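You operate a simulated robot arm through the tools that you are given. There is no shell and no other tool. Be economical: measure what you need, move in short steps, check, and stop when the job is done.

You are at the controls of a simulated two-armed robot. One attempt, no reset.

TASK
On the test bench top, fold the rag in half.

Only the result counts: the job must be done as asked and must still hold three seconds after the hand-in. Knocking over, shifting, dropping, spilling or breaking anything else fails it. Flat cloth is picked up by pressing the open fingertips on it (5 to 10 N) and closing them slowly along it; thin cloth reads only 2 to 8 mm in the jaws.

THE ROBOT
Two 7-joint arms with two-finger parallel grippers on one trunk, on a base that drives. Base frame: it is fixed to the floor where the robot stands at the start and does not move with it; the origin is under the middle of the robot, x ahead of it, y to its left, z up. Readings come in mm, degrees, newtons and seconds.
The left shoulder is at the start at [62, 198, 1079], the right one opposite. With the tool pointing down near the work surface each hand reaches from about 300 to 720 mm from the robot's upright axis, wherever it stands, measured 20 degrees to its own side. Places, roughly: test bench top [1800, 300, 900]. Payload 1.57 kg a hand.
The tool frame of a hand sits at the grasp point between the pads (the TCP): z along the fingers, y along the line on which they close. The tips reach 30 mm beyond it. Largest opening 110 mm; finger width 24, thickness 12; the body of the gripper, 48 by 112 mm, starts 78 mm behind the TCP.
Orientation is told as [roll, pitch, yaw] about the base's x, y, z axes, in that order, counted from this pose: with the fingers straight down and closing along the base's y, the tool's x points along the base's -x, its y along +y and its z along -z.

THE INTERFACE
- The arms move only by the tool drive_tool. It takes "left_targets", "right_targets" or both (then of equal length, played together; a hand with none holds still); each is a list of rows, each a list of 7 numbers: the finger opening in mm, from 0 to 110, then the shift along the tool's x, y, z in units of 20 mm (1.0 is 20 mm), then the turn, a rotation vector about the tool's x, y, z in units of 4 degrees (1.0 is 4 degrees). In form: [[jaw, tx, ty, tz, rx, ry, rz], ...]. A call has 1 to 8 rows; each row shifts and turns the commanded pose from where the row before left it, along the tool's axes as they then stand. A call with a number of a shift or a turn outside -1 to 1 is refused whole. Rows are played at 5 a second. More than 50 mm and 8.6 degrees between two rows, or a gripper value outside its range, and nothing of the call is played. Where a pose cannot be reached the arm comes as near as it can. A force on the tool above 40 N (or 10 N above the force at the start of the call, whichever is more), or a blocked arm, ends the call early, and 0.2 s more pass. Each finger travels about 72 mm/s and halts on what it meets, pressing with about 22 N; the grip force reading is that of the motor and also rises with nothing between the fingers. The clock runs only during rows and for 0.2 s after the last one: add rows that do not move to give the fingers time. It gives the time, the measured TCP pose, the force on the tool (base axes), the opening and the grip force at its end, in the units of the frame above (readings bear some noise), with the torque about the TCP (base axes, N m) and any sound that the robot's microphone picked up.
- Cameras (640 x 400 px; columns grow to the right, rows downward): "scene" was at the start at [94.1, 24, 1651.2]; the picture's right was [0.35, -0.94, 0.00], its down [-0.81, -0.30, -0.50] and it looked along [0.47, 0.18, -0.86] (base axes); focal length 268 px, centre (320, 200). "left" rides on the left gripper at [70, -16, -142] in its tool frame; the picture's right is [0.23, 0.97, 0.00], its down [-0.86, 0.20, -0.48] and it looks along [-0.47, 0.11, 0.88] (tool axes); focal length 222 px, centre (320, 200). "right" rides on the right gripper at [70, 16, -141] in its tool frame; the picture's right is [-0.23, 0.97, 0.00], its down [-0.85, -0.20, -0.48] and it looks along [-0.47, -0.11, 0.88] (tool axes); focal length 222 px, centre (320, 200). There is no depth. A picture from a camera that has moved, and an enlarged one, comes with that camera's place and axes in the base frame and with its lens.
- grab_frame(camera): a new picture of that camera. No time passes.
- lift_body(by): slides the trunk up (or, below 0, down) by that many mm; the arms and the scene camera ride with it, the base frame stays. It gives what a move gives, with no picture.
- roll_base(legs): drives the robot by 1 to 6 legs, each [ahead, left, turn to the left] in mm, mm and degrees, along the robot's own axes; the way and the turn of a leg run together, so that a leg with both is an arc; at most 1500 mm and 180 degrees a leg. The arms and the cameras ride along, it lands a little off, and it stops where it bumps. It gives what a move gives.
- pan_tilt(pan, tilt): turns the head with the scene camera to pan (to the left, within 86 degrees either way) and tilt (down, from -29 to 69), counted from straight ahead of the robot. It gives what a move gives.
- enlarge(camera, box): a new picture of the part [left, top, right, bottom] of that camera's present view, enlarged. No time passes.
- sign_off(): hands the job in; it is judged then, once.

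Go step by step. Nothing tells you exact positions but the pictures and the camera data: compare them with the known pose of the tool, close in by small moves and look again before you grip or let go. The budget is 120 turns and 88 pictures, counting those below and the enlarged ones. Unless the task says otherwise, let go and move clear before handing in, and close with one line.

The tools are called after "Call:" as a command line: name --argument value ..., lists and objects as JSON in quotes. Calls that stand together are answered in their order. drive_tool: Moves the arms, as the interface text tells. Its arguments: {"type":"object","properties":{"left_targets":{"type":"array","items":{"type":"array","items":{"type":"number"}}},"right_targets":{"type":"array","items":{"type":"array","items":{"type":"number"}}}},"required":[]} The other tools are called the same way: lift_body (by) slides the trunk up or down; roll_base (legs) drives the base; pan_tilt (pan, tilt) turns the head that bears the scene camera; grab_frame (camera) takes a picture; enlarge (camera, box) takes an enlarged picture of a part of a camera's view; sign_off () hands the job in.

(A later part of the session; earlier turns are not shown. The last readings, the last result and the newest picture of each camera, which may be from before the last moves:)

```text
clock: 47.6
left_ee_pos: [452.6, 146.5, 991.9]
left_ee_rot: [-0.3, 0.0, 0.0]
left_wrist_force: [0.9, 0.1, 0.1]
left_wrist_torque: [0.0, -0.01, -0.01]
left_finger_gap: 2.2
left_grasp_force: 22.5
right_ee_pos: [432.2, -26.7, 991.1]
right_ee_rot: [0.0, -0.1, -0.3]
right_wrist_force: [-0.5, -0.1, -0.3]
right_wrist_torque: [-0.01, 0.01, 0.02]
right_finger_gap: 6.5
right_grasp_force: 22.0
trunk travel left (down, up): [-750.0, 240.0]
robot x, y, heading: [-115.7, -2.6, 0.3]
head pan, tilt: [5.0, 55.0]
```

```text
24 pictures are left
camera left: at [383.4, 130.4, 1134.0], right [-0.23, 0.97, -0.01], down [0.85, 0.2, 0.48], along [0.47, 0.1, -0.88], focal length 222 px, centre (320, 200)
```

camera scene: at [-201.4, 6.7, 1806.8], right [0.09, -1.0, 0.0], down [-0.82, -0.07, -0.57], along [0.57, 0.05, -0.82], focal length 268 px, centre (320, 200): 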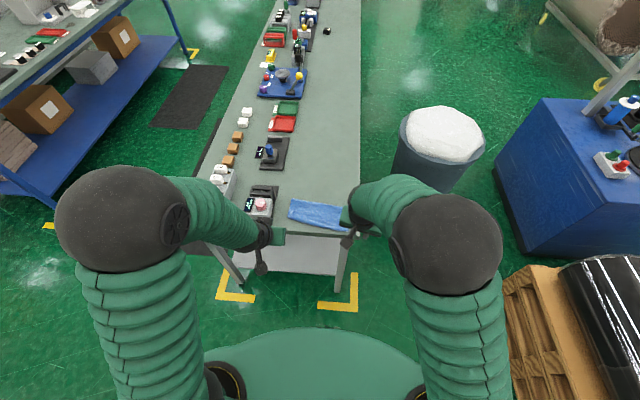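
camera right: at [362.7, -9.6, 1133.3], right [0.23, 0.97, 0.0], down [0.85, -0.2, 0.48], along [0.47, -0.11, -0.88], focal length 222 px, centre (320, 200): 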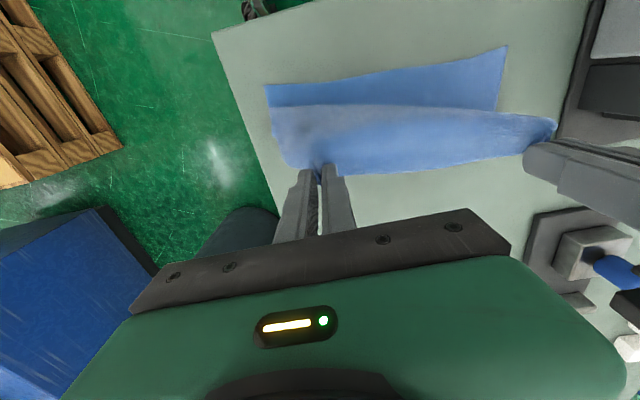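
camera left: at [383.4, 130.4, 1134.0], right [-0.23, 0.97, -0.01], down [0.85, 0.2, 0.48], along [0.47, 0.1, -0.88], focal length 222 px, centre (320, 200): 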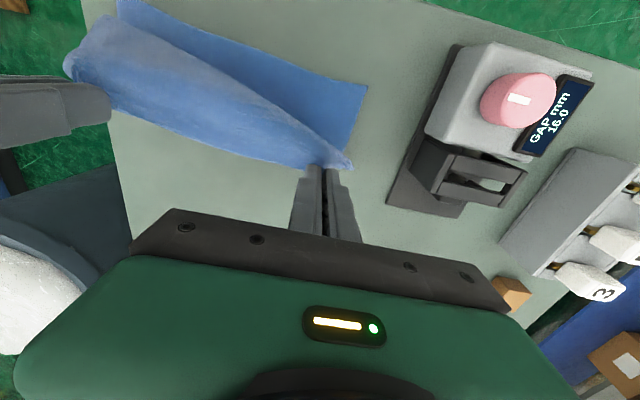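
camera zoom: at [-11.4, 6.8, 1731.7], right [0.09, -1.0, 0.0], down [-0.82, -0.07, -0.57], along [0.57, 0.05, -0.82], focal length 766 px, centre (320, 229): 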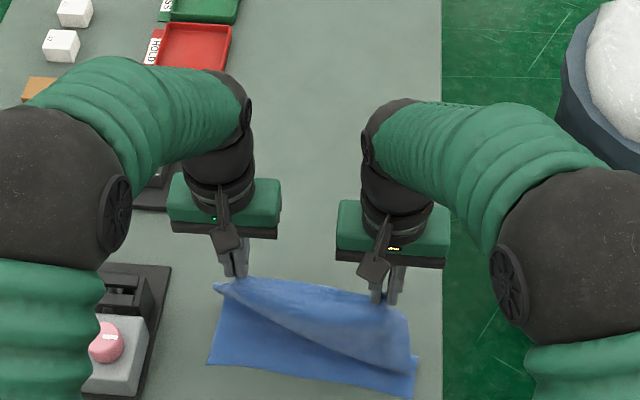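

The turned-back edge is free again, and the near corners lie at D [381,180] and C [357,−70]. To be able to tilt the hands this time I need more arm distance, so I alternate small base-back and arm-forward moves while the cloth is slack.

Call:
drive_tool --left_targets '[[0, -0.75, 0, 0, 0, 0, 0], [0, -0.75, 0, 0, 0, 0, 0], [0, 0, 0, 0, 0, 0, 0]]' --right_targets '[[0, -0.75, 0, 0, 0, 0, 0], [0, -0.75, 0, 0, 0, 0, 0], [0, 0, 0, 0, 0, 0, 0]]'

Call:
roll_base --legs '[[-40, 0, 0]]'

Call:
drive_tool --left_targets '[[0, -1, 0, 0, 0, 0, 0], [0, -1, 0, 0, 0, 0, 0], [0, 0, 0, 0, 0, 0, 0]]' --right_targets '[[0, -1, 0, 0, 0, 0, 0], [0, -1, 0, 0, 0, 0, 0], [0, 0, 0, 0, 0, 0, 0]]'

Call:
roll_base --legs '[[-40, 0, 0]]'

Call:
drive_tool --left_targets '[[0, -1, 0, 0, 0, 0, 0], [0, -1, 0, 0, 0, 0, 0], [0, 0, 0, 0, 0, 0, 0]]' --right_targets '[[0, -1, 0, 0, 0, 0, 0], [0, -1, 0, 0, 0, 0, 0], [0, 0, 0, 0, 0, 0, 0]]'

Call:
grab_frame --camera "scene"

```text
clock: 48.4
left_ee_pos: [481.0, 145.9, 994.0]
left_ee_rot: [-0.2, -0.3, 0.0]
left_wrist_force: [0.2, 0.1, 0.5]
left_wrist_torque: [0.03, 0.02, -0.01]
left_finger_gap: 2.2
left_grasp_force: 21.8
right_ee_pos: [461.7, -25.7, 992.6]
right_ee_rot: [0.1, -0.1, -0.3]
right_wrist_force: [-0.4, 0.5, 0.4]
right_wrist_torque: [0.01, -0.03, -0.03]
right_finger_gap: 6.6
right_grasp_force: 21.8
trunk travel left (down, up): [-750.0, 240.0]
robot x, y, heading: [-117.7, -0.1, 0.2]
head pan, tilt: [5.0, 55.0]
```

```text
clock: 49.3
left_ee_pos: [449.7, 147.1, 986.2]
left_ee_rot: [-0.3, 0.4, -0.1]
left_wrist_force: [0.6, -0.2, -0.5]
left_wrist_torque: [-0.02, 0.05, -0.02]
left_finger_gap: 2.3
left_grasp_force: 22.0
right_ee_pos: [428.2, -26.2, 985.4]
right_ee_rot: [0.1, 0.4, -0.4]
right_wrist_force: [0.1, -0.5, -0.1]
right_wrist_torque: [0.0, 0.03, -0.02]
right_finger_gap: 6.3
right_grasp_force: 21.9
trunk travel left (down, up): [-750.0, 240.0]
robot x, y, heading: [-157.0, 1.8, 0.2]
head pan, tilt: [5.0, 55.0]
```

```text
clock: 50.1
left_ee_pos: [478.9, 146.5, 993.9]
left_ee_rot: [-0.4, -0.3, 0.1]
left_wrist_force: [-0.3, -0.9, -0.1]
left_wrist_torque: [0.04, -0.03, 0.01]
left_finger_gap: 2.2
left_grasp_force: 21.9
right_ee_pos: [459.1, -26.6, 993.3]
right_ee_rot: [0.1, -0.1, -0.4]
right_wrist_force: [-0.9, -0.5, 0.8]
right_wrist_torque: [0.02, 0.02, 0.07]
right_finger_gap: 6.4
right_grasp_force: 21.8
trunk travel left (down, up): [-750.0, 240.0]
robot x, y, heading: [-156.0, -1.3, 0.0]
head pan, tilt: [5.0, 55.0]
```

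```text
clock: 51.0
left_ee_pos: [447.3, 146.5, 987.2]
left_ee_rot: [-0.2, 0.3, 0.0]
left_wrist_force: [-0.1, -0.4, -0.6]
left_wrist_torque: [0.01, 0.07, -0.01]
left_finger_gap: 2.2
left_grasp_force: 22.2
right_ee_pos: [427.0, -27.5, 986.2]
right_ee_rot: [0.0, 0.4, -0.3]
right_wrist_force: [0.2, -0.4, 0.2]
right_wrist_torque: [-0.03, 0.01, 0.01]
right_finger_gap: 6.3
right_grasp_force: 22.3
trunk travel left (down, up): [-750.0, 240.0]
robot x, y, heading: [-198.9, 1.9, 0.0]
head pan, tilt: [5.0, 55.0]
```

```text
clock: 51.8
left_ee_pos: [478.3, 145.7, 995.5]
left_ee_rot: [-0.3, -0.4, 0.0]
left_wrist_force: [-0.7, 0.7, 0.7]
left_wrist_torque: [0.02, 0.0, 0.01]
left_finger_gap: 2.1
left_grasp_force: 21.7
right_ee_pos: [458.0, -28.2, 994.3]
right_ee_rot: [0.1, -0.4, -0.4]
right_wrist_force: [-0.1, 0.9, 1.1]
right_wrist_torque: [0.03, 0.01, 0.0]
right_finger_gap: 6.3
right_grasp_force: 22.1
trunk travel left (down, up): [-750.0, 240.0]
robot x, y, heading: [-197.9, -3.1, 0.3]
head pan, tilt: [5.0, 55.0]
```

```text
23 pictures are left
camera scene: at [-92.0, 6.3, 1731.8], right [0.09, -1.0, 0.0], down [-0.82, -0.07, -0.57], along [0.57, 0.05, -0.82], focal length 268 px, centre (320, 200)
```

scene: 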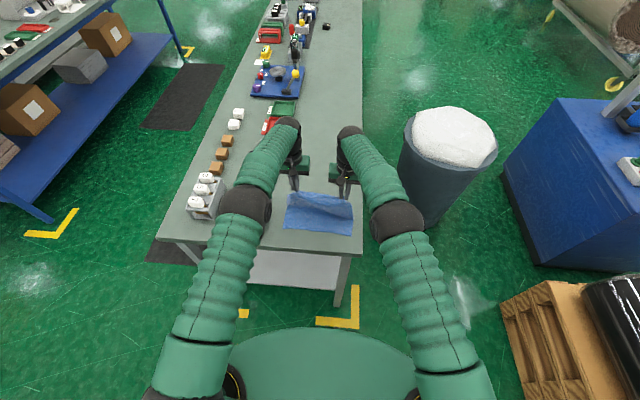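

Call:
drive_tool --left_targets '[[0, 0, 0, 0, 0, -1, 0], [0, 0, 0, 0, 0, -1, 0], [0, 0, 0, 0, 0, -1, 0], [0, 0, 0, 0, 0, -1, 0], [0, 0, 0, 0, 0, -1, 0], [0, 0, 0, 0, 0, 0, 0]]' --right_targets '[[0, 0, 0, 0, 0, -1, 0], [0, 0, 0, 0, 0, -1, 0], [0, 0, 0, 0, 0, -1, 0], [0, 0, 0, 0, 0, -1, 0], [0, 0, 0, 0, 0, -1, 0], [0, 0, 0, 0, 0, 0, 0]]'

Call:
drive_tool --left_targets '[[0, 0.2, 0, 0.1, 0, -1, 0], [0, 0.2, 0, 0.1, 0, -1, 0], [0, 0.2, 0, 0.1, 0, -1, 0], [0, 0, 0, 0, 0, 0, 0]]' --right_targets '[[0, 0.2, 0, 0.1, 0, -1, 0], [0, 0.2, 0, 0.1, 0, -1, 0], [0, 0.2, 0, 0.1, 0, -1, 0], [0, 0, 0, 0, 0, 0, 0]]'

```text
clock: 53.2
left_ee_pos: [478.7, 146.2, 995.0]
left_ee_rot: [-0.2, -20.4, 0.1]
left_wrist_force: [0.1, -0.7, 0.4]
left_wrist_torque: [0.04, 0.01, -0.01]
left_finger_gap: 2.0
left_grasp_force: 21.8
right_ee_pos: [457.3, -27.0, 992.7]
right_ee_rot: [0.0, -20.2, -0.4]
right_wrist_force: [0.1, -0.5, 0.3]
right_wrist_torque: [0.02, 0.01, 0.02]
right_finger_gap: 6.2
right_grasp_force: 22.0
trunk travel left (down, up): [-750.0, 240.0]
robot x, y, heading: [-197.4, 3.4, -0.1]
head pan, tilt: [5.0, 55.0]
```

```text
clock: 54.2
left_ee_pos: [470.5, 147.2, 983.9]
left_ee_rot: [-0.3, -32.5, 0.2]
left_wrist_force: [-0.2, -0.4, 1.2]
left_wrist_torque: [-0.01, 0.0, -0.02]
left_finger_gap: 2.1
left_grasp_force: 22.3
right_ee_pos: [450.6, -28.7, 982.7]
right_ee_rot: [0.1, -32.3, -0.6]
right_wrist_force: [-0.6, 0.2, 0.4]
right_wrist_torque: [0.01, 0.01, 0.0]
right_finger_gap: 6.2
right_grasp_force: 22.0
trunk travel left (down, up): [-750.0, 240.0]
robot x, y, heading: [-200.6, 1.2, 0.1]
head pan, tilt: [5.0, 55.0]
```

Both arms take the tilt now, with the tips above the centre line. I tilt a bit further and back the base to carry the edge over.

Call:
drive_tool --left_targets '[[0, 0.1, 0, 0, 0, -1, 0], [0, 0.1, 0, 0, 0, -1, 0], [0, 0.1, 0, 0, 0, -1, 0], [0, 0.1, 0, 0, 0, -1, 0], [0, 0, 0, 0, 0, 0, 0]]' --right_targets '[[0, 0.1, 0, 0, 0, -1, 0], [0, 0.1, 0, 0, 0, -1, 0], [0, 0.1, 0, 0, 0, -1, 0], [0, 0.1, 0, 0, 0, -1, 0], [0, 0, 0, 0, 0, 0, 0]]'

Call:
roll_base --legs '[[-45, 0, 0]]'

Call:
grab_frame --camera "left"

```text
clock: 54.8
left_ee_pos: [465.6, 123.6, 986.2]
left_ee_rot: [-1.4, -41.5, -0.9]
left_wrist_force: [0.8, -31.1, 2.0]
left_wrist_torque: [-0.72, -0.1, -0.7]
left_finger_gap: 1.2
left_grasp_force: 22.1
right_ee_pos: [469.9, -89.3, 1000.5]
right_ee_rot: [4.4, -42.2, -10.4]
right_wrist_force: [-1.2, 32.1, -3.0]
right_wrist_torque: [0.67, 0.06, 0.76]
right_finger_gap: 6.8
right_grasp_force: 22.4
trunk travel left (down, up): [-750.0, 240.0]
robot x, y, heading: [-197.1, 1.2, -0.0]
head pan, tilt: [5.0, 55.0]
stopped in row 3 (left hand): the force on the tool passed its limit at 47 N (the readings are from after the stop); the commanded pose is now the measured one
```

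```text
clock: 55.7
left_ee_pos: [426.4, 126.5, 977.3]
left_ee_rot: [-1.5, -40.8, -0.6]
left_wrist_force: [1.5, -38.8, 3.0]
left_wrist_torque: [-0.85, -0.05, -0.83]
left_finger_gap: 1.8
left_grasp_force: 21.9
right_ee_pos: [429.7, -90.4, 990.8]
right_ee_rot: [3.8, -41.4, -10.0]
right_wrist_force: [-0.4, 38.3, -2.4]
right_wrist_torque: [0.9, 0.1, 0.86]
right_finger_gap: 8.0
right_grasp_force: 22.5
trunk travel left (down, up): [-750.0, 240.0]
robot x, y, heading: [-244.1, 1.6, -0.1]
head pan, tilt: [5.0, 55.0]
```

```text
22 pictures are left
camera left: at [282.3, 115.5, 1040.2], right [-0.15, 0.98, -0.17], down [0.34, 0.21, 0.92], along [0.93, 0.08, -0.36], focal length 222 px, centre (320, 200)
```

left: 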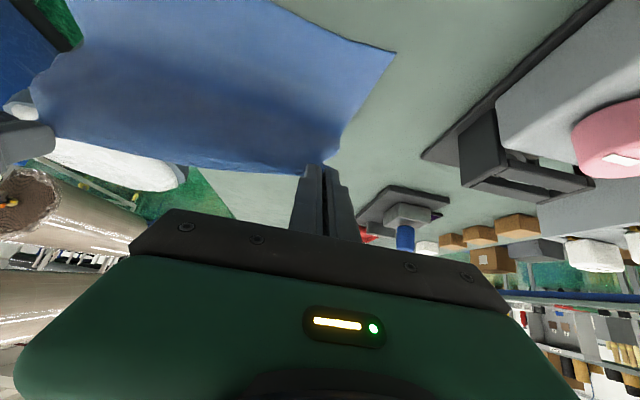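

The right arm hit the same limit near 40° of tilt and pulled sideways. I relieve it by untilting the right hand and bringing it back in.

Call:
drive_tool --right_targets '[[0, 0, 0.5, 0, 0, 0.8, 0], [0, 0, 0.5, 0, -0.3, 0.8, -0.5], [0, 0, 0.5, 0, -0.3, 0.8, -0.6], [0, 0, 0.3, 0.2, -0.3, 0.6, -0.6], [0, 0, 0, 0, 0, 0, 0]]'

Call:
grab_frame --camera "right"

Call:
grab_frame --camera "left"

```text
clock: 56.9
left_ee_pos: [419.6, 127.3, 984.6]
left_ee_rot: [-1.4, -41.3, -0.8]
left_wrist_force: [0.0, -0.6, -0.2]
left_wrist_torque: [0.01, 0.01, 0.01]
left_finger_gap: 1.3
left_grasp_force: 22.3
right_ee_pos: [427.4, -55.0, 995.2]
right_ee_rot: [2.4, -30.3, -1.0]
right_wrist_force: [0.1, -0.2, -0.1]
right_wrist_torque: [-0.01, -0.02, -0.01]
right_finger_gap: 1.4
right_grasp_force: 21.9
trunk travel left (down, up): [-750.0, 240.0]
robot x, y, heading: [-243.7, -0.8, -0.1]
head pan, tilt: [5.0, 55.0]
```

```text
21 pictures are left
camera right: at [295.4, -42.1, 1083.1], right [0.19, 0.97, 0.15], down [0.5, -0.23, 0.84], along [0.85, -0.09, -0.53], focal length 222 px, centre (320, 200)
```

right: 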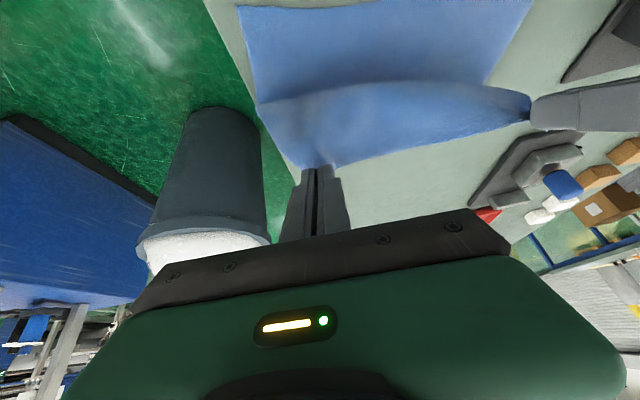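

```text
20 pictures are left
camera left: at [273.3, 115.8, 1045.3], right [-0.14, 0.98, -0.17], down [0.33, 0.21, 0.92], along [0.93, 0.08, -0.35], focal length 222 px, centre (320, 200)
```

left: 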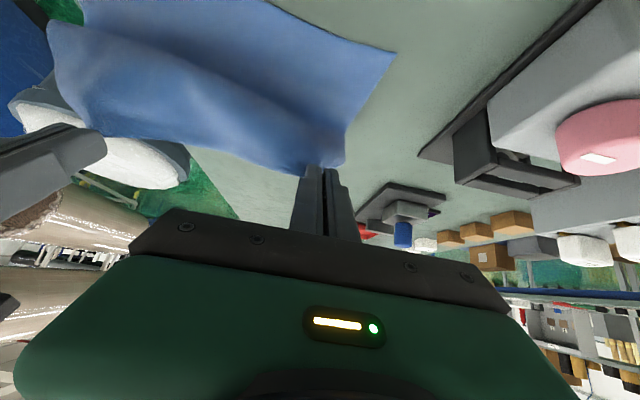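

Tension is gone and the grips are now close to the corners. With D at [394,166] and C at [353,−84], I spread the hands to match, bring the right side level and lower slightly.

Call:
drive_tool --left_targets '[[0, 0.11, 0.3, 0.13, 0, 0, 0], [0, 0.11, 0.35, 0.13, 0, 0, 0], [0, 0.11, 0.35, 0.13, 0, 0, 0], [0, 0, 0, 0, 0, 0, 0]]' --right_targets '[[0, 0.69, -0.15, 0.05, 0, 0.67, 0], [0, 0.69, -0.15, 0.05, 0, 0.67, 0], [0, 0.69, -0.15, 0.05, 0, 0.67, 0], [0, 0, 0, 0, 0, 0, 0]]'

```text
clock: 57.9
left_ee_pos: [419.4, 145.4, 974.1]
left_ee_rot: [-1.6, -41.4, -0.7]
left_wrist_force: [-1.6, -7.9, -0.2]
left_wrist_torque: [-0.15, 0.05, -0.2]
left_finger_gap: 1.2
left_grasp_force: 21.4
right_ee_pos: [390.1, -60.8, 974.4]
right_ee_rot: [2.3, -22.3, -0.6]
right_wrist_force: [2.6, 7.7, -0.1]
right_wrist_torque: [0.25, -0.08, 0.08]
right_finger_gap: 1.2
right_grasp_force: 21.8
trunk travel left (down, up): [-750.0, 240.0]
robot x, y, heading: [-240.7, 0.1, 0.1]
head pan, tilt: [5.0, 55.0]
```

Call:
drive_tool --left_targets '[[0, 0.41, 0, 0.47, 0, 0, 0], [0, 0.41, 0, 0.47, 0, 0, 0], [0, 0, 0, 0, 0, 0, 0]]' --right_targets '[[0, 0.235, 0, 0.58, 0, 0, 0], [0, 0.235, 0, 0.58, 0, 0, 0], [0, 0, 0, 0, 0, 0, 0]]'

Call:
roll_base --legs '[[-25, 0, 0]]'

Call:
grab_frame --camera "right"

Call:
grab_frame --camera "left"

```text
clock: 58.7
left_ee_pos: [419.0, 147.1, 949.6]
left_ee_rot: [-1.6, -41.4, -0.6]
left_wrist_force: [-2.3, -8.9, 0.0]
left_wrist_torque: [-0.18, 0.04, -0.23]
left_finger_gap: 1.0
left_grasp_force: 22.3
right_ee_pos: [392.2, -61.9, 949.7]
right_ee_rot: [2.3, -22.3, -0.7]
right_wrist_force: [1.1, 8.2, 0.2]
right_wrist_torque: [0.22, -0.04, 0.05]
right_finger_gap: 1.1
right_grasp_force: 21.5
trunk travel left (down, up): [-750.0, 240.0]
robot x, y, heading: [-241.4, -3.5, -0.0]
head pan, tilt: [5.0, 55.0]
```

```text
clock: 59.5
left_ee_pos: [399.6, 147.0, 944.8]
left_ee_rot: [-1.5, -41.0, -0.6]
left_wrist_force: [-1.1, -9.4, -0.4]
left_wrist_torque: [-0.19, 0.09, -0.26]
left_finger_gap: 1.0
left_grasp_force: 22.1
right_ee_pos: [371.1, -61.4, 943.8]
right_ee_rot: [2.3, -21.9, -0.7]
right_wrist_force: [1.8, 8.9, 0.2]
right_wrist_torque: [0.27, -0.05, 0.08]
right_finger_gap: 1.4
right_grasp_force: 22.0
trunk travel left (down, up): [-750.0, 240.0]
robot x, y, heading: [-264.2, 3.6, -0.3]
head pan, tilt: [5.0, 55.0]
```

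```text
19 pictures are left
camera right: at [253.9, -49.3, 1050.3], right [0.21, 0.97, 0.12], down [0.62, -0.23, 0.76], along [0.76, -0.08, -0.64], focal length 222 px, centre (320, 200)
```

right: 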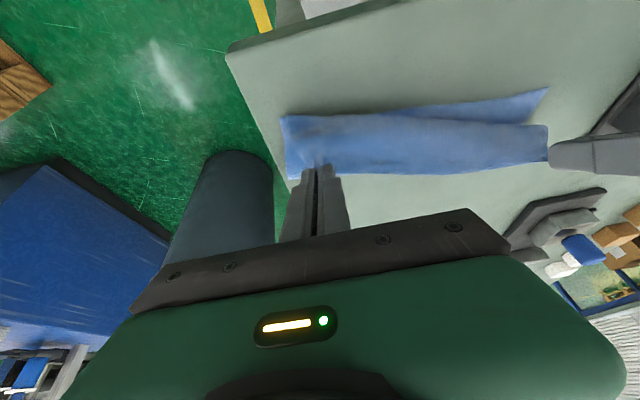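

```text
18 pictures are left
camera left: at [253.8, 134.9, 1006.7], right [-0.14, 0.98, -0.17], down [0.34, 0.21, 0.92], along [0.93, 0.08, -0.36], focal length 222 px, centre (320, 200)
```

left: 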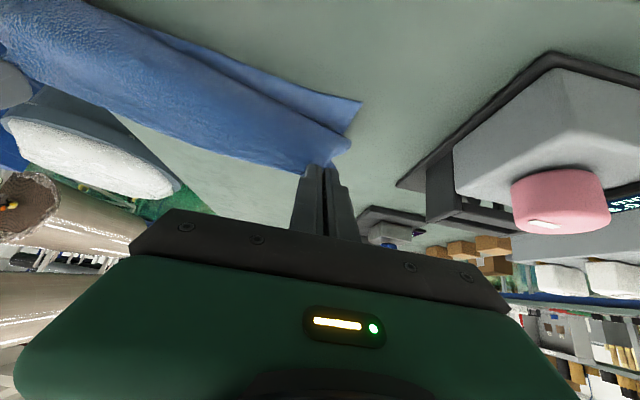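

The upper edge is approaching alignment with the near edge. I lower 30 mm more and back another 25 mm.

Call:
drive_tool --left_targets '[[0, 0.45, 0, 0.52, 0, 0, 0], [0, 0.45, 0, 0.52, 0, 0, 0], [0, 0, 0, 0, 0, 0, 0]]' --right_targets '[[0, 0.26, 0, 0.64, 0, 0, 0], [0, 0.26, 0, 0.64, 0, 0, 0], [0, 0, 0, 0, 0, 0, 0]]'

Call:
roll_base --legs '[[-27, 0, 0]]'

Call:
grab_frame --camera "right"

Call:
enlarge --camera "scene" --box '[250, 140, 390, 240]'

```text
clock: 60.4
left_ee_pos: [391.8, 144.7, 922.5]
left_ee_rot: [-1.6, -41.6, -0.6]
left_wrist_force: [-1.9, -5.4, 0.8]
left_wrist_torque: [-0.09, 0.04, -0.16]
left_finger_gap: 1.3
left_grasp_force: 21.9
right_ee_pos: [364.2, -60.9, 921.6]
right_ee_rot: [2.4, -22.6, -0.6]
right_wrist_force: [1.4, 6.4, 0.1]
right_wrist_torque: [0.2, -0.04, 0.05]
right_finger_gap: 1.6
right_grasp_force: 22.0
trunk travel left (down, up): [-750.0, 240.0]
robot x, y, heading: [-270.5, -2.7, 0.2]
head pan, tilt: [5.0, 55.0]
```

```text
clock: 61.2
left_ee_pos: [370.2, 145.2, 919.0]
left_ee_rot: [-1.6, -41.1, -0.7]
left_wrist_force: [-1.2, -6.2, -1.1]
left_wrist_torque: [-0.13, 0.04, -0.19]
left_finger_gap: 1.2
left_grasp_force: 22.2
right_ee_pos: [342.9, -60.1, 917.2]
right_ee_rot: [2.4, -22.1, -0.7]
right_wrist_force: [1.4, 6.2, -0.2]
right_wrist_torque: [0.17, -0.01, 0.08]
right_finger_gap: 1.4
right_grasp_force: 22.5
trunk travel left (down, up): [-750.0, 240.0]
robot x, y, heading: [-295.8, 0.3, 0.0]
head pan, tilt: [5.0, 55.0]
```

```text
17 pictures are left
camera right: at [224.9, -48.8, 1023.5], right [0.21, 0.97, 0.12], down [0.61, -0.23, 0.76], along [0.76, -0.08, -0.64], focal length 222 px, centre (320, 200)
```

right: 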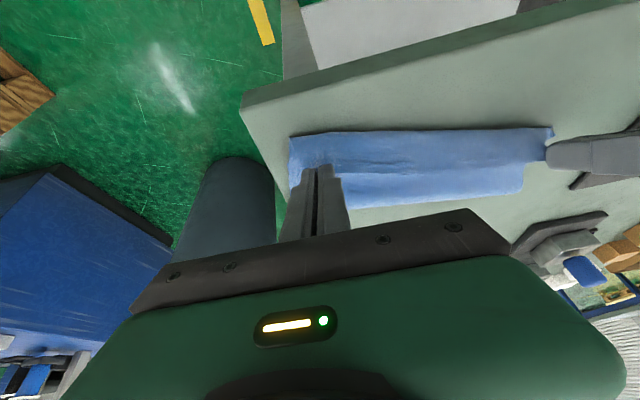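

```text
4.00 times, centred on (320, 190) of scene
camera zoom: at [-180.0, 6.1, 1730.9], right [0.09, -1.0, 0.0], down [-0.82, -0.07, -0.57], along [0.56, 0.05, -0.82], focal length 1073 px, centre (320, 240)
```

zoom: 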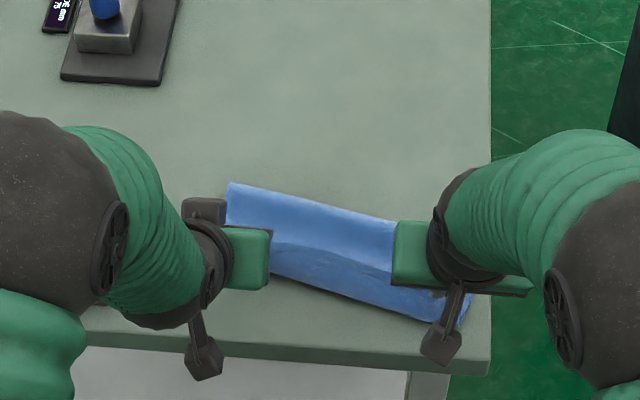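

The fold lies about 23 mm too near (x ≈ 477/447), because I carried the edge too high and peeled the lower layer. I go back up and forward past the middle to re-lay it, then return on a tighter arc.

Call:
drive_tool --left_targets '[[0, -0.66, 0, -0.755, 0, 0, 0], [0, -0.66, 0, -0.755, 0, 0, 0], [0, -0.66, 0, -0.755, 0, 0, 0], [0, 0, 0, 0, 0, 0, 0]]' --right_targets '[[0, -0.375, 0, -0.93, 0, 0, 0], [0, -0.375, 0, -0.93, 0, 0, 0], [0, -0.375, 0, -0.93, 0, 0, 0], [0, 0, 0, 0, 0, 0, 0]]'

Call:
roll_base --legs '[[140, 0, 0]]'

Call:
grab_frame --camera "right"

Call:
grab_frame --camera "left"

```text
clock: 62.2
left_ee_pos: [361.5, 145.6, 984.5]
left_ee_rot: [-1.5, -41.6, -0.7]
left_wrist_force: [-1.9, -8.2, -0.3]
left_wrist_torque: [-0.16, 0.04, -0.17]
left_finger_gap: 1.2
left_grasp_force: 22.0
right_ee_pos: [334.8, -61.6, 984.6]
right_ee_rot: [2.3, -22.6, -0.6]
right_wrist_force: [1.8, 8.5, 0.1]
right_wrist_torque: [0.24, -0.06, 0.04]
right_finger_gap: 1.0
right_grasp_force: 21.5
trunk travel left (down, up): [-750.0, 240.0]
robot x, y, heading: [-295.6, 0.5, -0.1]
head pan, tilt: [5.0, 55.0]
```

```text
clock: 63.5
left_ee_pos: [499.7, 147.0, 984.2]
left_ee_rot: [-1.6, -41.7, -0.6]
left_wrist_force: [-1.9, -10.0, -0.5]
left_wrist_torque: [-0.2, 0.05, -0.25]
left_finger_gap: 1.2
left_grasp_force: 21.9
right_ee_pos: [473.5, -63.1, 985.4]
right_ee_rot: [2.3, -22.7, -0.7]
right_wrist_force: [2.9, 9.8, -0.1]
right_wrist_torque: [0.25, -0.07, 0.09]
right_finger_gap: 1.3
right_grasp_force: 21.7
trunk travel left (down, up): [-750.0, 240.0]
robot x, y, heading: [-153.7, -2.7, -0.3]
head pan, tilt: [5.0, 55.0]
```

```text
15 pictures are left
camera right: at [355.2, -50.4, 1089.0], right [0.21, 0.97, 0.12], down [0.61, -0.23, 0.76], along [0.77, -0.08, -0.63], focal length 222 px, centre (320, 200)
```

right: 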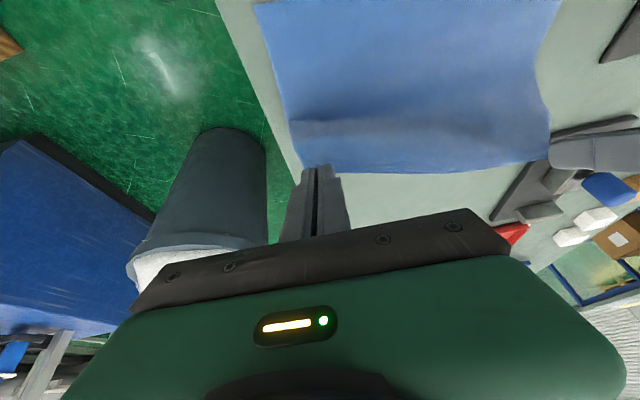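

```text
14 pictures are left
camera left: at [354.9, 134.7, 1044.4], right [-0.14, 0.98, -0.17], down [0.33, 0.21, 0.92], along [0.93, 0.07, -0.35], focal length 222 px, centre (320, 200)
```

left: 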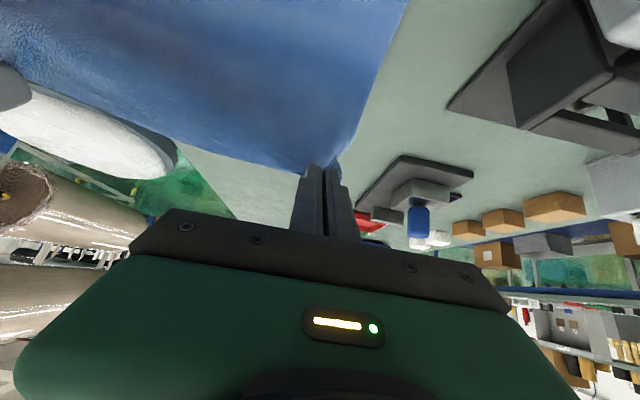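

The lower part is re-laid flat. Now the return on a tighter arc with small alternating lower and back steps.

Call:
drive_tool --left_targets '[[0, 0.33, 0, 0.38, 0, 0, 0], [0, 0, 0, 0, 0, 0, 0]]' --right_targets '[[0, 0.19, 0, 0.46, 0, 0, 0], [0, 0, 0, 0, 0, 0, 0]]'

Call:
roll_base --legs '[[-25, 0, 0]]'

Call:
drive_tool --left_targets '[[0, 0.39, 0, 0.45, 0, 0, 0], [0, 0, 0, 0, 0, 0, 0]]' --right_targets '[[0, 0.23, 0, 0.555, 0, 0, 0], [0, 0, 0, 0, 0, 0, 0]]'

Call:
roll_base --legs '[[-30, 0, 0]]'

Call:
drive_tool --left_targets '[[0, 0.295, 0, 0.34, 0, 0, 0], [0, 0.295, 0, 0.34, 0, 0, 0], [0, 0, 0, 0, 0, 0, 0]]' --right_targets '[[0, 0.17, 0, 0.415, 0, 0, 0], [0, 0.17, 0, 0.415, 0, 0, 0], [0, 0, 0, 0, 0, 0, 0]]'

Call:
grab_frame --camera "right"

Call:
grab_frame --camera "left"

```text
clock: 64.1
left_ee_pos: [499.8, 145.1, 973.7]
left_ee_rot: [-1.6, -41.7, -0.7]
left_wrist_force: [-1.9, -6.3, 0.0]
left_wrist_torque: [-0.11, 0.03, -0.18]
left_finger_gap: 1.1
left_grasp_force: 21.7
right_ee_pos: [473.0, -62.8, 975.0]
right_ee_rot: [2.3, -22.8, -0.7]
right_wrist_force: [1.3, 7.2, 0.5]
right_wrist_torque: [0.24, -0.05, 0.05]
right_finger_gap: 1.1
right_grasp_force: 22.5
trunk travel left (down, up): [-750.0, 240.0]
robot x, y, heading: [-155.6, -1.5, 0.2]
head pan, tilt: [5.0, 55.0]
```

```text
clock: 64.9
left_ee_pos: [481.5, 144.9, 968.4]
left_ee_rot: [-1.6, -41.2, -0.7]
left_wrist_force: [-1.9, -7.9, -1.0]
left_wrist_torque: [-0.15, 0.05, -0.19]
left_finger_gap: 1.2
left_grasp_force: 22.5
right_ee_pos: [455.2, -62.2, 970.2]
right_ee_rot: [2.3, -22.2, -0.6]
right_wrist_force: [2.1, 8.6, -0.4]
right_wrist_torque: [0.24, 0.0, 0.08]
right_finger_gap: 1.3
right_grasp_force: 22.6
trunk travel left (down, up): [-750.0, 240.0]
robot x, y, heading: [-178.7, -0.6, 0.1]
head pan, tilt: [5.0, 55.0]
```

```text
clock: 65.5
left_ee_pos: [475.8, 145.2, 959.2]
left_ee_rot: [-1.6, -41.5, -0.7]
left_wrist_force: [-1.1, -5.6, -0.9]
left_wrist_torque: [-0.14, 0.02, -0.12]
left_finger_gap: 1.3
left_grasp_force: 21.9
right_ee_pos: [451.4, -61.2, 961.8]
right_ee_rot: [2.4, -22.6, -0.8]
right_wrist_force: [0.7, 5.0, 0.4]
right_wrist_torque: [0.18, -0.04, 0.06]
right_finger_gap: 1.4
right_grasp_force: 22.3
trunk travel left (down, up): [-750.0, 240.0]
robot x, y, heading: [-180.2, 2.0, 0.4]
head pan, tilt: [5.0, 55.0]
```

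```text
clock: 66.3
left_ee_pos: [451.8, 144.7, 957.4]
left_ee_rot: [-1.6, -41.3, -0.7]
left_wrist_force: [-1.4, -7.2, -0.2]
left_wrist_torque: [-0.15, 0.02, -0.16]
left_finger_gap: 1.2
left_grasp_force: 22.0
right_ee_pos: [424.4, -62.1, 958.9]
right_ee_rot: [2.5, -22.3, -0.7]
right_wrist_force: [1.1, 6.3, -0.4]
right_wrist_torque: [0.17, -0.05, 0.01]
right_finger_gap: 1.4
right_grasp_force: 21.7
trunk travel left (down, up): [-750.0, 240.0]
robot x, y, heading: [-213.4, 0.2, -0.1]
head pan, tilt: [5.0, 55.0]
```

```text
clock: 67.1
left_ee_pos: [443.2, 143.2, 945.2]
left_ee_rot: [-1.6, -41.8, -0.7]
left_wrist_force: [-0.3, -3.5, 0.4]
left_wrist_torque: [-0.07, 0.03, -0.13]
left_finger_gap: 1.4
left_grasp_force: 22.1
right_ee_pos: [416.5, -61.2, 945.8]
right_ee_rot: [2.3, -23.0, -0.7]
right_wrist_force: [1.8, 3.7, 0.9]
right_wrist_torque: [0.12, -0.06, 0.07]
right_finger_gap: 1.4
right_grasp_force: 21.6
trunk travel left (down, up): [-750.0, 240.0]
robot x, y, heading: [-208.0, 0.7, -0.1]
head pan, tilt: [5.0, 55.0]
```

```text
13 pictures are left
camera right: at [297.2, -49.1, 1050.6], right [0.21, 0.97, 0.13], down [0.6, -0.23, 0.77], along [0.77, -0.08, -0.63], focal length 222 px, centre (320, 200)
```

right: 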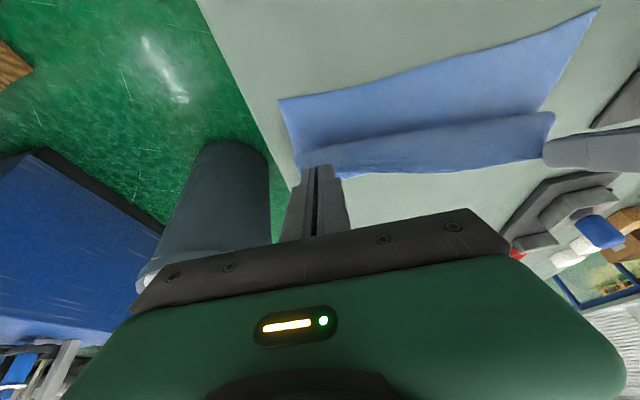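

```text
12 pictures are left
camera left: at [296.3, 132.3, 1005.2], right [-0.14, 0.98, -0.17], down [0.32, 0.21, 0.92], along [0.94, 0.07, -0.35], focal length 222 px, centre (320, 200)
```

left: 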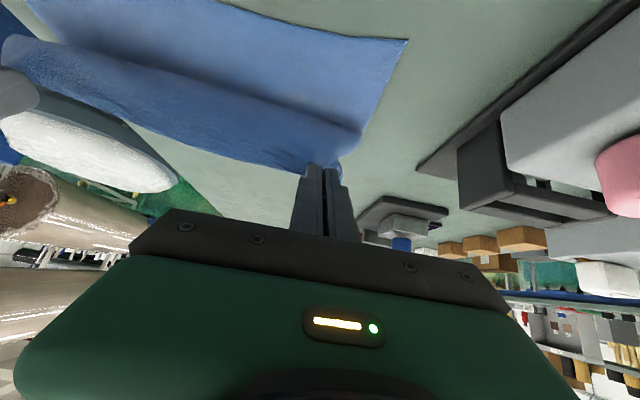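

The near edge now lies straight at D [384,174] and C [384,−78], so the target centre line is x ≈ 494. I bring the left hand level with the right and lower slightly.

Call:
drive_tool --left_targets '[[0, 0.55, 0.12, -0.26, 0, 0, 0], [0, 0.55, 0.12, -0.26, 0, 0, 0], [0, 0.55, 0.12, -0.26, 0, 0, 0], [0, 0, 0, 0, 0, 0, 0]]' --right_targets '[[0, 0.1, 0.08, 0.23, 0, 0, 0], [0, 0.1, 0.08, 0.23, 0, 0, 0], [0, 0, 0.08, 0, 0, 0, 0], [0, 0, 0, 0, 0, 0, 0]]'

Call:
drive_tool --left_targets '[[0, 0.245, 0, 0.28, 0, 0, 0], [0, 0.245, 0, 0.28, 0, 0, 0], [0, 0, 0, 0, 0, 0, 0]]' --right_targets '[[0, 0.14, 0, 0.345, 0, 0, 0], [0, 0.14, 0, 0.345, 0, 0, 0], [0, 0, 0, 0, 0, 0, 0]]'

Call:
roll_base --legs '[[-24, 0, 0]]'

Call:
grab_frame --camera "right"

```text
clock: 68.1
left_ee_pos: [409.6, 152.8, 934.4]
left_ee_rot: [-1.6, -41.8, -0.7]
left_wrist_force: [0.2, -4.7, -0.4]
left_wrist_torque: [-0.06, 0.03, -0.1]
left_finger_gap: 1.2
left_grasp_force: 21.9
right_ee_pos: [417.7, -55.6, 935.3]
right_ee_rot: [2.4, -22.8, -0.7]
right_wrist_force: [0.6, 4.5, -0.4]
right_wrist_torque: [0.12, 0.01, 0.04]
right_finger_gap: 1.2
right_grasp_force: 21.4
trunk travel left (down, up): [-750.0, 240.0]
robot x, y, heading: [-207.2, -1.2, -0.3]
head pan, tilt: [5.0, 55.0]
```

```text
clock: 68.9
left_ee_pos: [407.9, 151.7, 919.4]
left_ee_rot: [-1.6, -41.8, -0.8]
left_wrist_force: [-0.2, -2.8, 0.4]
left_wrist_torque: [-0.09, 0.01, -0.05]
left_finger_gap: 1.5
left_grasp_force: 22.2
right_ee_pos: [417.1, -54.3, 921.0]
right_ee_rot: [2.4, -23.0, -0.7]
right_wrist_force: [0.6, 3.2, -0.2]
right_wrist_torque: [0.1, -0.02, 0.04]
right_finger_gap: 1.1
right_grasp_force: 22.1
trunk travel left (down, up): [-750.0, 240.0]
robot x, y, heading: [-209.5, 2.0, 0.2]
head pan, tilt: [5.0, 55.0]
```

```text
clock: 69.8
left_ee_pos: [389.1, 151.6, 915.3]
left_ee_rot: [-1.6, -41.4, -0.7]
left_wrist_force: [0.5, -2.8, -0.8]
left_wrist_torque: [-0.06, -0.02, -0.09]
left_finger_gap: 1.2
left_grasp_force: 22.0
right_ee_pos: [398.3, -56.1, 917.1]
right_ee_rot: [2.4, -22.6, -0.8]
right_wrist_force: [0.5, 3.8, 1.2]
right_wrist_torque: [0.12, 0.05, 0.03]
right_finger_gap: 1.1
right_grasp_force: 21.9
trunk travel left (down, up): [-750.0, 240.0]
robot x, y, heading: [-236.3, 3.1, -0.1]
head pan, tilt: [5.0, 55.0]
```

```text
11 pictures are left
camera right: at [279.1, -43.6, 1022.2], right [0.21, 0.97, 0.12], down [0.61, -0.23, 0.76], along [0.77, -0.08, -0.64], focal length 222 px, centre (320, 200)
```

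right: 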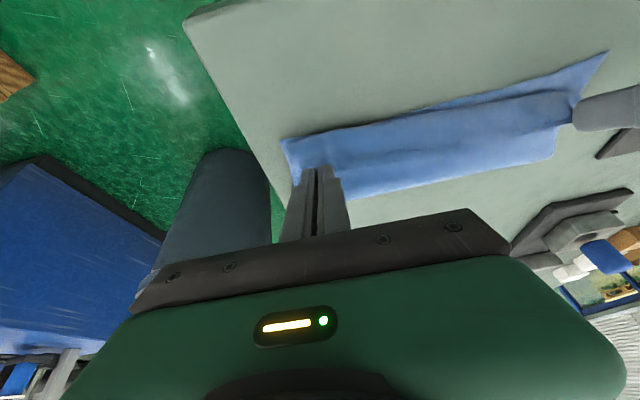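

The fold is near x ≈ 483 with the near edge still at 384. I bring the held edge the last ~28 mm and down.

Call:
roll_base --legs '[[-20, 0, 0]]'

Call:
drive_tool --left_targets '[[0, 0.36, 0, 0.18, 0, 0, 0], [0, 0.36, 0, 0.18, 0, 0, 0], [0, 0, 0, 0, 0, 0, 0]]' --right_targets '[[0, 0.28, 0, 0.29, 0, 0, 0], [0, 0.28, 0, 0.29, 0, 0, 0], [0, 0, 0, 0, 0, 0, 0]]'

Call:
enlarge --camera "right" --box '[240, 30, 640, 280]'

Call:
enlarge --camera "left" --box '[0, 40, 400, 290]'

```text
clock: 70.5
left_ee_pos: [368.0, 151.5, 917.4]
left_ee_rot: [-1.6, -41.6, -0.7]
left_wrist_force: [0.4, -3.4, 0.6]
left_wrist_torque: [-0.09, 0.02, -0.08]
left_finger_gap: 1.2
left_grasp_force: 22.1
right_ee_pos: [375.9, -54.4, 919.3]
right_ee_rot: [2.3, -22.7, -0.7]
right_wrist_force: [0.7, 3.7, 0.1]
right_wrist_torque: [0.09, 0.02, 0.05]
right_finger_gap: 1.3
right_grasp_force: 22.2
trunk travel left (down, up): [-750.0, 240.0]
robot x, y, heading: [-254.5, -0.8, 0.1]
head pan, tilt: [5.0, 55.0]
```

```text
clock: 71.3
left_ee_pos: [353.2, 152.3, 906.1]
left_ee_rot: [-1.6, -42.1, -0.7]
left_wrist_force: [-0.1, -2.0, -0.3]
left_wrist_torque: [-0.07, 0.0, -0.05]
left_finger_gap: 1.4
left_grasp_force: 22.3
right_ee_pos: [361.2, -54.8, 909.8]
right_ee_rot: [2.4, -23.2, -0.7]
right_wrist_force: [-0.8, 2.5, 0.3]
right_wrist_torque: [0.01, -0.01, 0.01]
right_finger_gap: 1.0
right_grasp_force: 21.9
trunk travel left (down, up): [-750.0, 240.0]
robot x, y, heading: [-256.5, -1.3, 0.1]
head pan, tilt: [5.0, 55.0]
```

```text
1.60 times, centred on (440, 155) of right
camera zoom: at [243.4, -42.6, 1012.7], right [0.21, 0.97, 0.13], down [0.6, -0.23, 0.77], along [0.77, -0.08, -0.63], focal length 355 px, centre (128, 272)
```

zoom: 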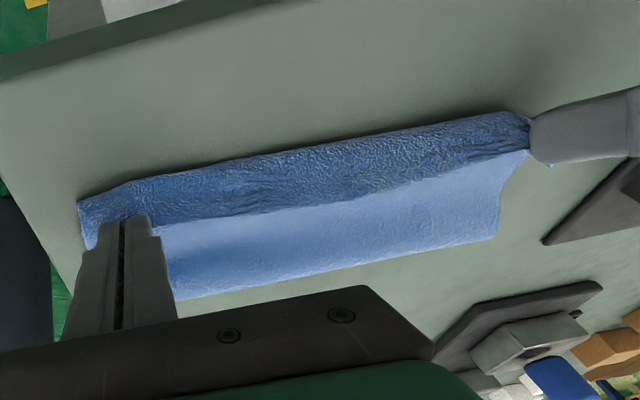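

```text
1.60 times, centred on (200, 165) of left
camera zoom: at [207.8, 140.7, 966.4], right [-0.14, 0.98, -0.17], down [0.32, 0.21, 0.92], along [0.94, 0.07, -0.34], focal length 355 px, centre (512, 256)
```

zoom: 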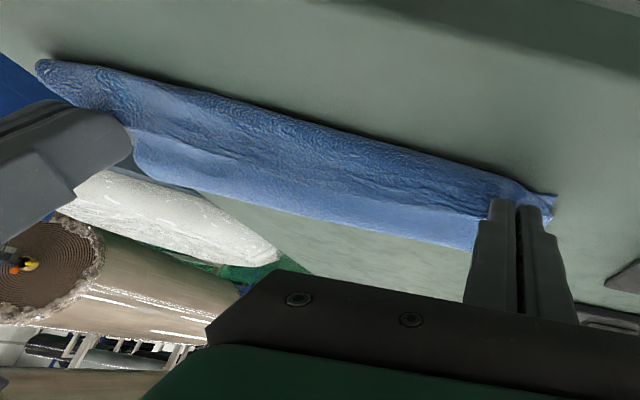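

The roll shows the lower layer is still a little short. I'll re-lay the rag further forward and come back on a low, taut path, so the fold peels to exactly the middle and the edge unrolls.

Call:
drive_tool --left_targets '[[0, -0.66, 0, -0.755, 0, 0, 0], [0, -0.66, 0, -0.755, 0, 0, 0], [0, -0.66, 0, -0.755, 0, 0, 0], [0, 0, 0, 0, 0, 0, 0]]' --right_targets '[[0, -0.375, 0, -0.93, 0, 0, 0], [0, -0.375, 0, -0.93, 0, 0, 0], [0, -0.375, 0, -0.93, 0, 0, 0], [0, 0, 0, 0, 0, 0, 0]]'

Call:
roll_base --legs '[[150, 0, 0]]'

Call:
drive_tool --left_targets '[[0, 0.33, 0, 0.38, 0, 0, 0], [0, 0.33, 0, 0.38, 0, 0, 0], [0, 0, 0, 0, 0, 0, 0]]' --right_targets '[[0, 0.19, 0, 0.46, 0, 0, 0], [0, 0.19, 0, 0.46, 0, 0, 0], [0, 0, 0, 0, 0, 0, 0]]'

Call:
grab_frame --camera "scene"

```text
clock: 72.3
left_ee_pos: [353.8, 151.9, 966.0]
left_ee_rot: [-1.6, -41.9, -0.7]
left_wrist_force: [-0.4, -6.0, -0.8]
left_wrist_torque: [-0.12, 0.02, -0.11]
left_finger_gap: 1.3
left_grasp_force: 21.5
right_ee_pos: [364.1, -56.7, 969.8]
right_ee_rot: [2.4, -23.0, -0.6]
right_wrist_force: [0.3, 5.6, 0.0]
right_wrist_torque: [0.18, -0.04, 0.02]
right_finger_gap: 1.3
right_grasp_force: 22.0
trunk travel left (down, up): [-750.0, 240.0]
robot x, y, heading: [-257.9, 1.9, 0.1]
head pan, tilt: [5.0, 55.0]
```

```text
clock: 73.7
left_ee_pos: [500.8, 152.3, 967.6]
left_ee_rot: [-1.6, -42.1, -0.7]
left_wrist_force: [0.9, -5.2, -0.6]
left_wrist_torque: [-0.1, 0.0, -0.12]
left_finger_gap: 1.2
left_grasp_force: 22.0
right_ee_pos: [510.7, -55.7, 970.9]
right_ee_rot: [2.4, -23.2, -0.7]
right_wrist_force: [0.0, 5.5, 0.4]
right_wrist_torque: [0.19, -0.03, 0.08]
right_finger_gap: 1.3
right_grasp_force: 22.0
trunk travel left (down, up): [-750.0, 240.0]
robot x, y, heading: [-105.0, -0.1, -0.1]
head pan, tilt: [5.0, 55.0]
```

```text
clock: 74.5
left_ee_pos: [501.7, 153.4, 948.2]
left_ee_rot: [-1.5, -42.0, -0.7]
left_wrist_force: [-0.2, -3.7, 0.0]
left_wrist_torque: [-0.12, -0.02, -0.13]
left_finger_gap: 1.3
left_grasp_force: 22.0
right_ee_pos: [511.9, -55.2, 949.8]
right_ee_rot: [2.4, -23.2, -0.7]
right_wrist_force: [0.1, 3.9, 0.0]
right_wrist_torque: [0.09, -0.03, 0.03]
right_finger_gap: 1.2
right_grasp_force: 22.0
trunk travel left (down, up): [-750.0, 240.0]
robot x, y, heading: [-106.9, 4.3, -0.1]
head pan, tilt: [5.0, 55.0]
```

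```text
8 pictures are left
camera scene: at [0.8, 6.5, 1731.7], right [0.09, -1.0, 0.0], down [-0.82, -0.07, -0.57], along [0.57, 0.05, -0.82], focal length 268 px, centre (320, 200)
```

scene: 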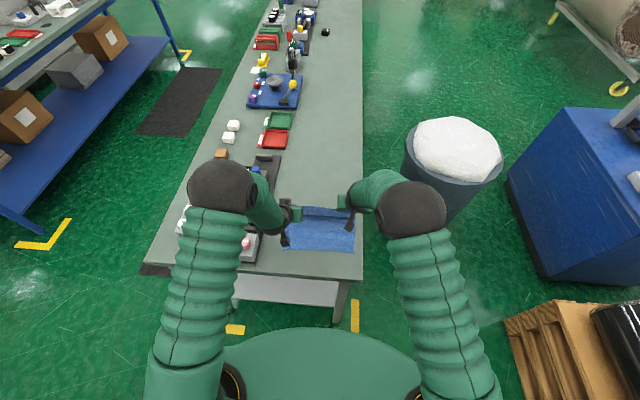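

Call:
roll_base --legs '[[50, 0, 0]]'

Call:
roll_base --legs '[[-108, 0, 0]]'

Call:
drive_tool --left_targets '[[0, 0, 0, 0, 0, 0, 0]]' --right_targets '[[0, 0, 0, 0, 0, 0, 0]]'

Call:
grab_frame --camera "right"

```text
clock: 75.4
left_ee_pos: [543.5, 151.9, 952.7]
left_ee_rot: [-1.6, -42.4, -0.7]
left_wrist_force: [-0.4, -3.6, -0.4]
left_wrist_torque: [-0.09, 0.0, -0.08]
left_finger_gap: 1.1
left_grasp_force: 21.6
right_ee_pos: [554.4, -55.7, 955.2]
right_ee_rot: [2.5, -23.6, -0.8]
right_wrist_force: [-0.4, 4.1, -0.1]
right_wrist_torque: [0.1, -0.03, 0.04]
right_finger_gap: 1.3
right_grasp_force: 22.3
trunk travel left (down, up): [-750.0, 240.0]
robot x, y, heading: [-53.2, 2.0, 0.1]
head pan, tilt: [5.0, 55.0]
```

```text
clock: 76.6
left_ee_pos: [446.1, 151.7, 947.8]
left_ee_rot: [-1.6, -42.1, -0.7]
left_wrist_force: [0.0, -3.4, -0.1]
left_wrist_torque: [-0.08, -0.02, -0.08]
left_finger_gap: 1.1
left_grasp_force: 21.7
right_ee_pos: [455.8, -56.7, 951.0]
right_ee_rot: [2.3, -23.2, -0.7]
right_wrist_force: [0.0, 3.4, 1.0]
right_wrist_torque: [0.12, 0.01, 0.03]
right_finger_gap: 1.2
right_grasp_force: 21.8
trunk travel left (down, up): [-750.0, 240.0]
robot x, y, heading: [-163.0, 1.3, 0.3]
head pan, tilt: [5.0, 55.0]
```

```text
clock: 77.0
left_ee_pos: [443.5, 152.2, 949.6]
left_ee_rot: [-1.8, -42.2, -0.8]
left_wrist_force: [0.6, -4.0, -1.0]
left_wrist_torque: [-0.06, 0.04, -0.03]
left_finger_gap: 1.2
left_grasp_force: 21.6
right_ee_pos: [453.0, -55.7, 952.1]
right_ee_rot: [2.4, -23.3, -0.7]
right_wrist_force: [0.2, 2.8, 0.0]
right_wrist_torque: [0.07, 0.03, 0.0]
right_finger_gap: 1.1
right_grasp_force: 21.8
trunk travel left (down, up): [-750.0, 240.0]
robot x, y, heading: [-158.6, -0.2, 0.1]
head pan, tilt: [5.0, 55.0]
```

```text
7 pictures are left
camera right: at [333.4, -43.6, 1055.0], right [0.2, 0.97, 0.13], down [0.6, -0.23, 0.77], along [0.78, -0.08, -0.63], focal length 222 px, centre (320, 200)
```

right: 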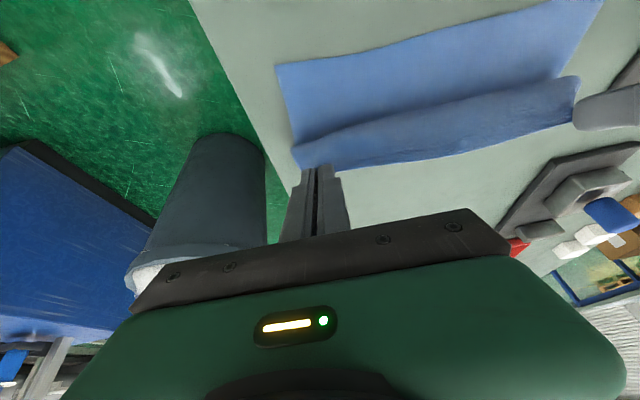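

Call:
roll_base --legs '[[-34, 0, 0]]'

Call:
drive_tool --left_targets '[[0, 0.49, 0, 0.56, 0, 0, 0], [0, 0.49, 0, 0.56, 0, 0, 0], [0, 0, 0, 0, 0, 0, 0]]' --right_targets '[[0, 0.29, 0, 0.7, 0, 0, 0], [0, 0.29, 0, 0.7, 0, 0, 0], [0, 0, 0, 0, 0, 0, 0]]'

Call:
roll_base --legs '[[-20, 0, 0]]'

Call:
drive_tool --left_targets '[[0, 0, 0, 0, 0, 0, 0]]' --right_targets '[[0, 0, 0, 0, 0, 0, 0]]'

Call:
grab_frame --camera "right"

```text
clock: 77.9
left_ee_pos: [415.6, 151.6, 945.6]
left_ee_rot: [-1.7, -41.9, -0.7]
left_wrist_force: [0.1, -4.2, -0.1]
left_wrist_torque: [-0.11, 0.03, -0.11]
left_finger_gap: 1.3
left_grasp_force: 21.6
right_ee_pos: [424.7, -55.6, 947.5]
right_ee_rot: [2.4, -22.9, -0.7]
right_wrist_force: [0.1, 3.7, 0.0]
right_wrist_torque: [0.12, 0.02, 0.04]
right_finger_gap: 1.2
right_grasp_force: 22.4
trunk travel left (down, up): [-750.0, 240.0]
robot x, y, heading: [-192.8, -0.1, -0.1]
head pan, tilt: [5.0, 55.0]
```

```text
clock: 78.7
left_ee_pos: [407.5, 152.3, 923.8]
left_ee_rot: [-1.6, -42.4, -0.6]
left_wrist_force: [-0.3, -1.7, -0.2]
left_wrist_torque: [-0.03, -0.01, -0.09]
left_finger_gap: 1.2
left_grasp_force: 22.1
right_ee_pos: [416.1, -54.2, 923.9]
right_ee_rot: [2.4, -23.6, -0.8]
right_wrist_force: [0.1, 2.1, 0.6]
right_wrist_torque: [0.07, -0.02, -0.02]
right_finger_gap: 1.2
right_grasp_force: 21.7
trunk travel left (down, up): [-750.0, 240.0]
robot x, y, heading: [-195.9, -1.3, 0.2]
head pan, tilt: [5.0, 55.0]
```

```text
clock: 79.5
left_ee_pos: [391.1, 150.5, 917.9]
left_ee_rot: [-1.6, -42.2, -0.9]
left_wrist_force: [0.6, -2.5, -0.1]
left_wrist_torque: [-0.06, 0.01, -0.1]
left_finger_gap: 1.1
left_grasp_force: 21.9
right_ee_pos: [400.6, -56.0, 920.6]
right_ee_rot: [2.4, -23.2, -0.8]
right_wrist_force: [0.8, 2.8, 0.4]
right_wrist_torque: [0.11, 0.06, -0.01]
right_finger_gap: 1.2
right_grasp_force: 21.6
trunk travel left (down, up): [-750.0, 240.0]
robot x, y, heading: [-215.0, -1.9, -0.2]
head pan, tilt: [5.0, 55.0]
```

```text
clock: 79.8
left_ee_pos: [385.0, 151.2, 924.1]
left_ee_rot: [-1.7, -42.6, -0.8]
left_wrist_force: [-0.8, -2.0, 0.8]
left_wrist_torque: [-0.05, -0.01, -0.01]
left_finger_gap: 1.0
left_grasp_force: 21.9
right_ee_pos: [393.3, -54.4, 926.4]
right_ee_rot: [2.5, -23.6, -0.7]
right_wrist_force: [0.2, 2.6, 0.4]
right_wrist_torque: [0.07, -0.04, 0.0]
right_finger_gap: 1.0
right_grasp_force: 21.8
trunk travel left (down, up): [-750.0, 240.0]
robot x, y, heading: [-216.5, -0.7, -0.0]
head pan, tilt: [5.0, 55.0]
```

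```text
6 pictures are left
camera right: at [272.5, -42.7, 1028.2], right [0.2, 0.97, 0.13], down [0.59, -0.23, 0.77], along [0.78, -0.08, -0.62], focal length 222 px, centre (320, 200)
```

right: 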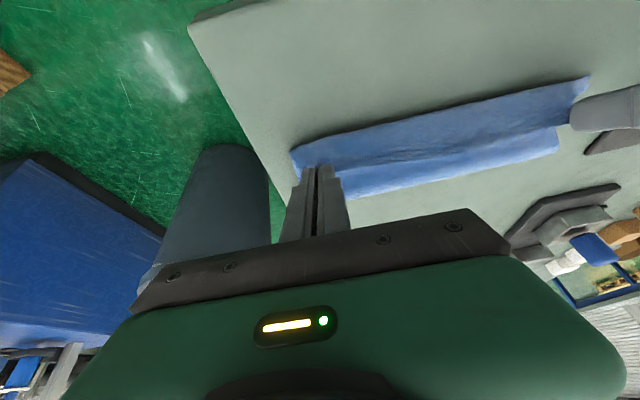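

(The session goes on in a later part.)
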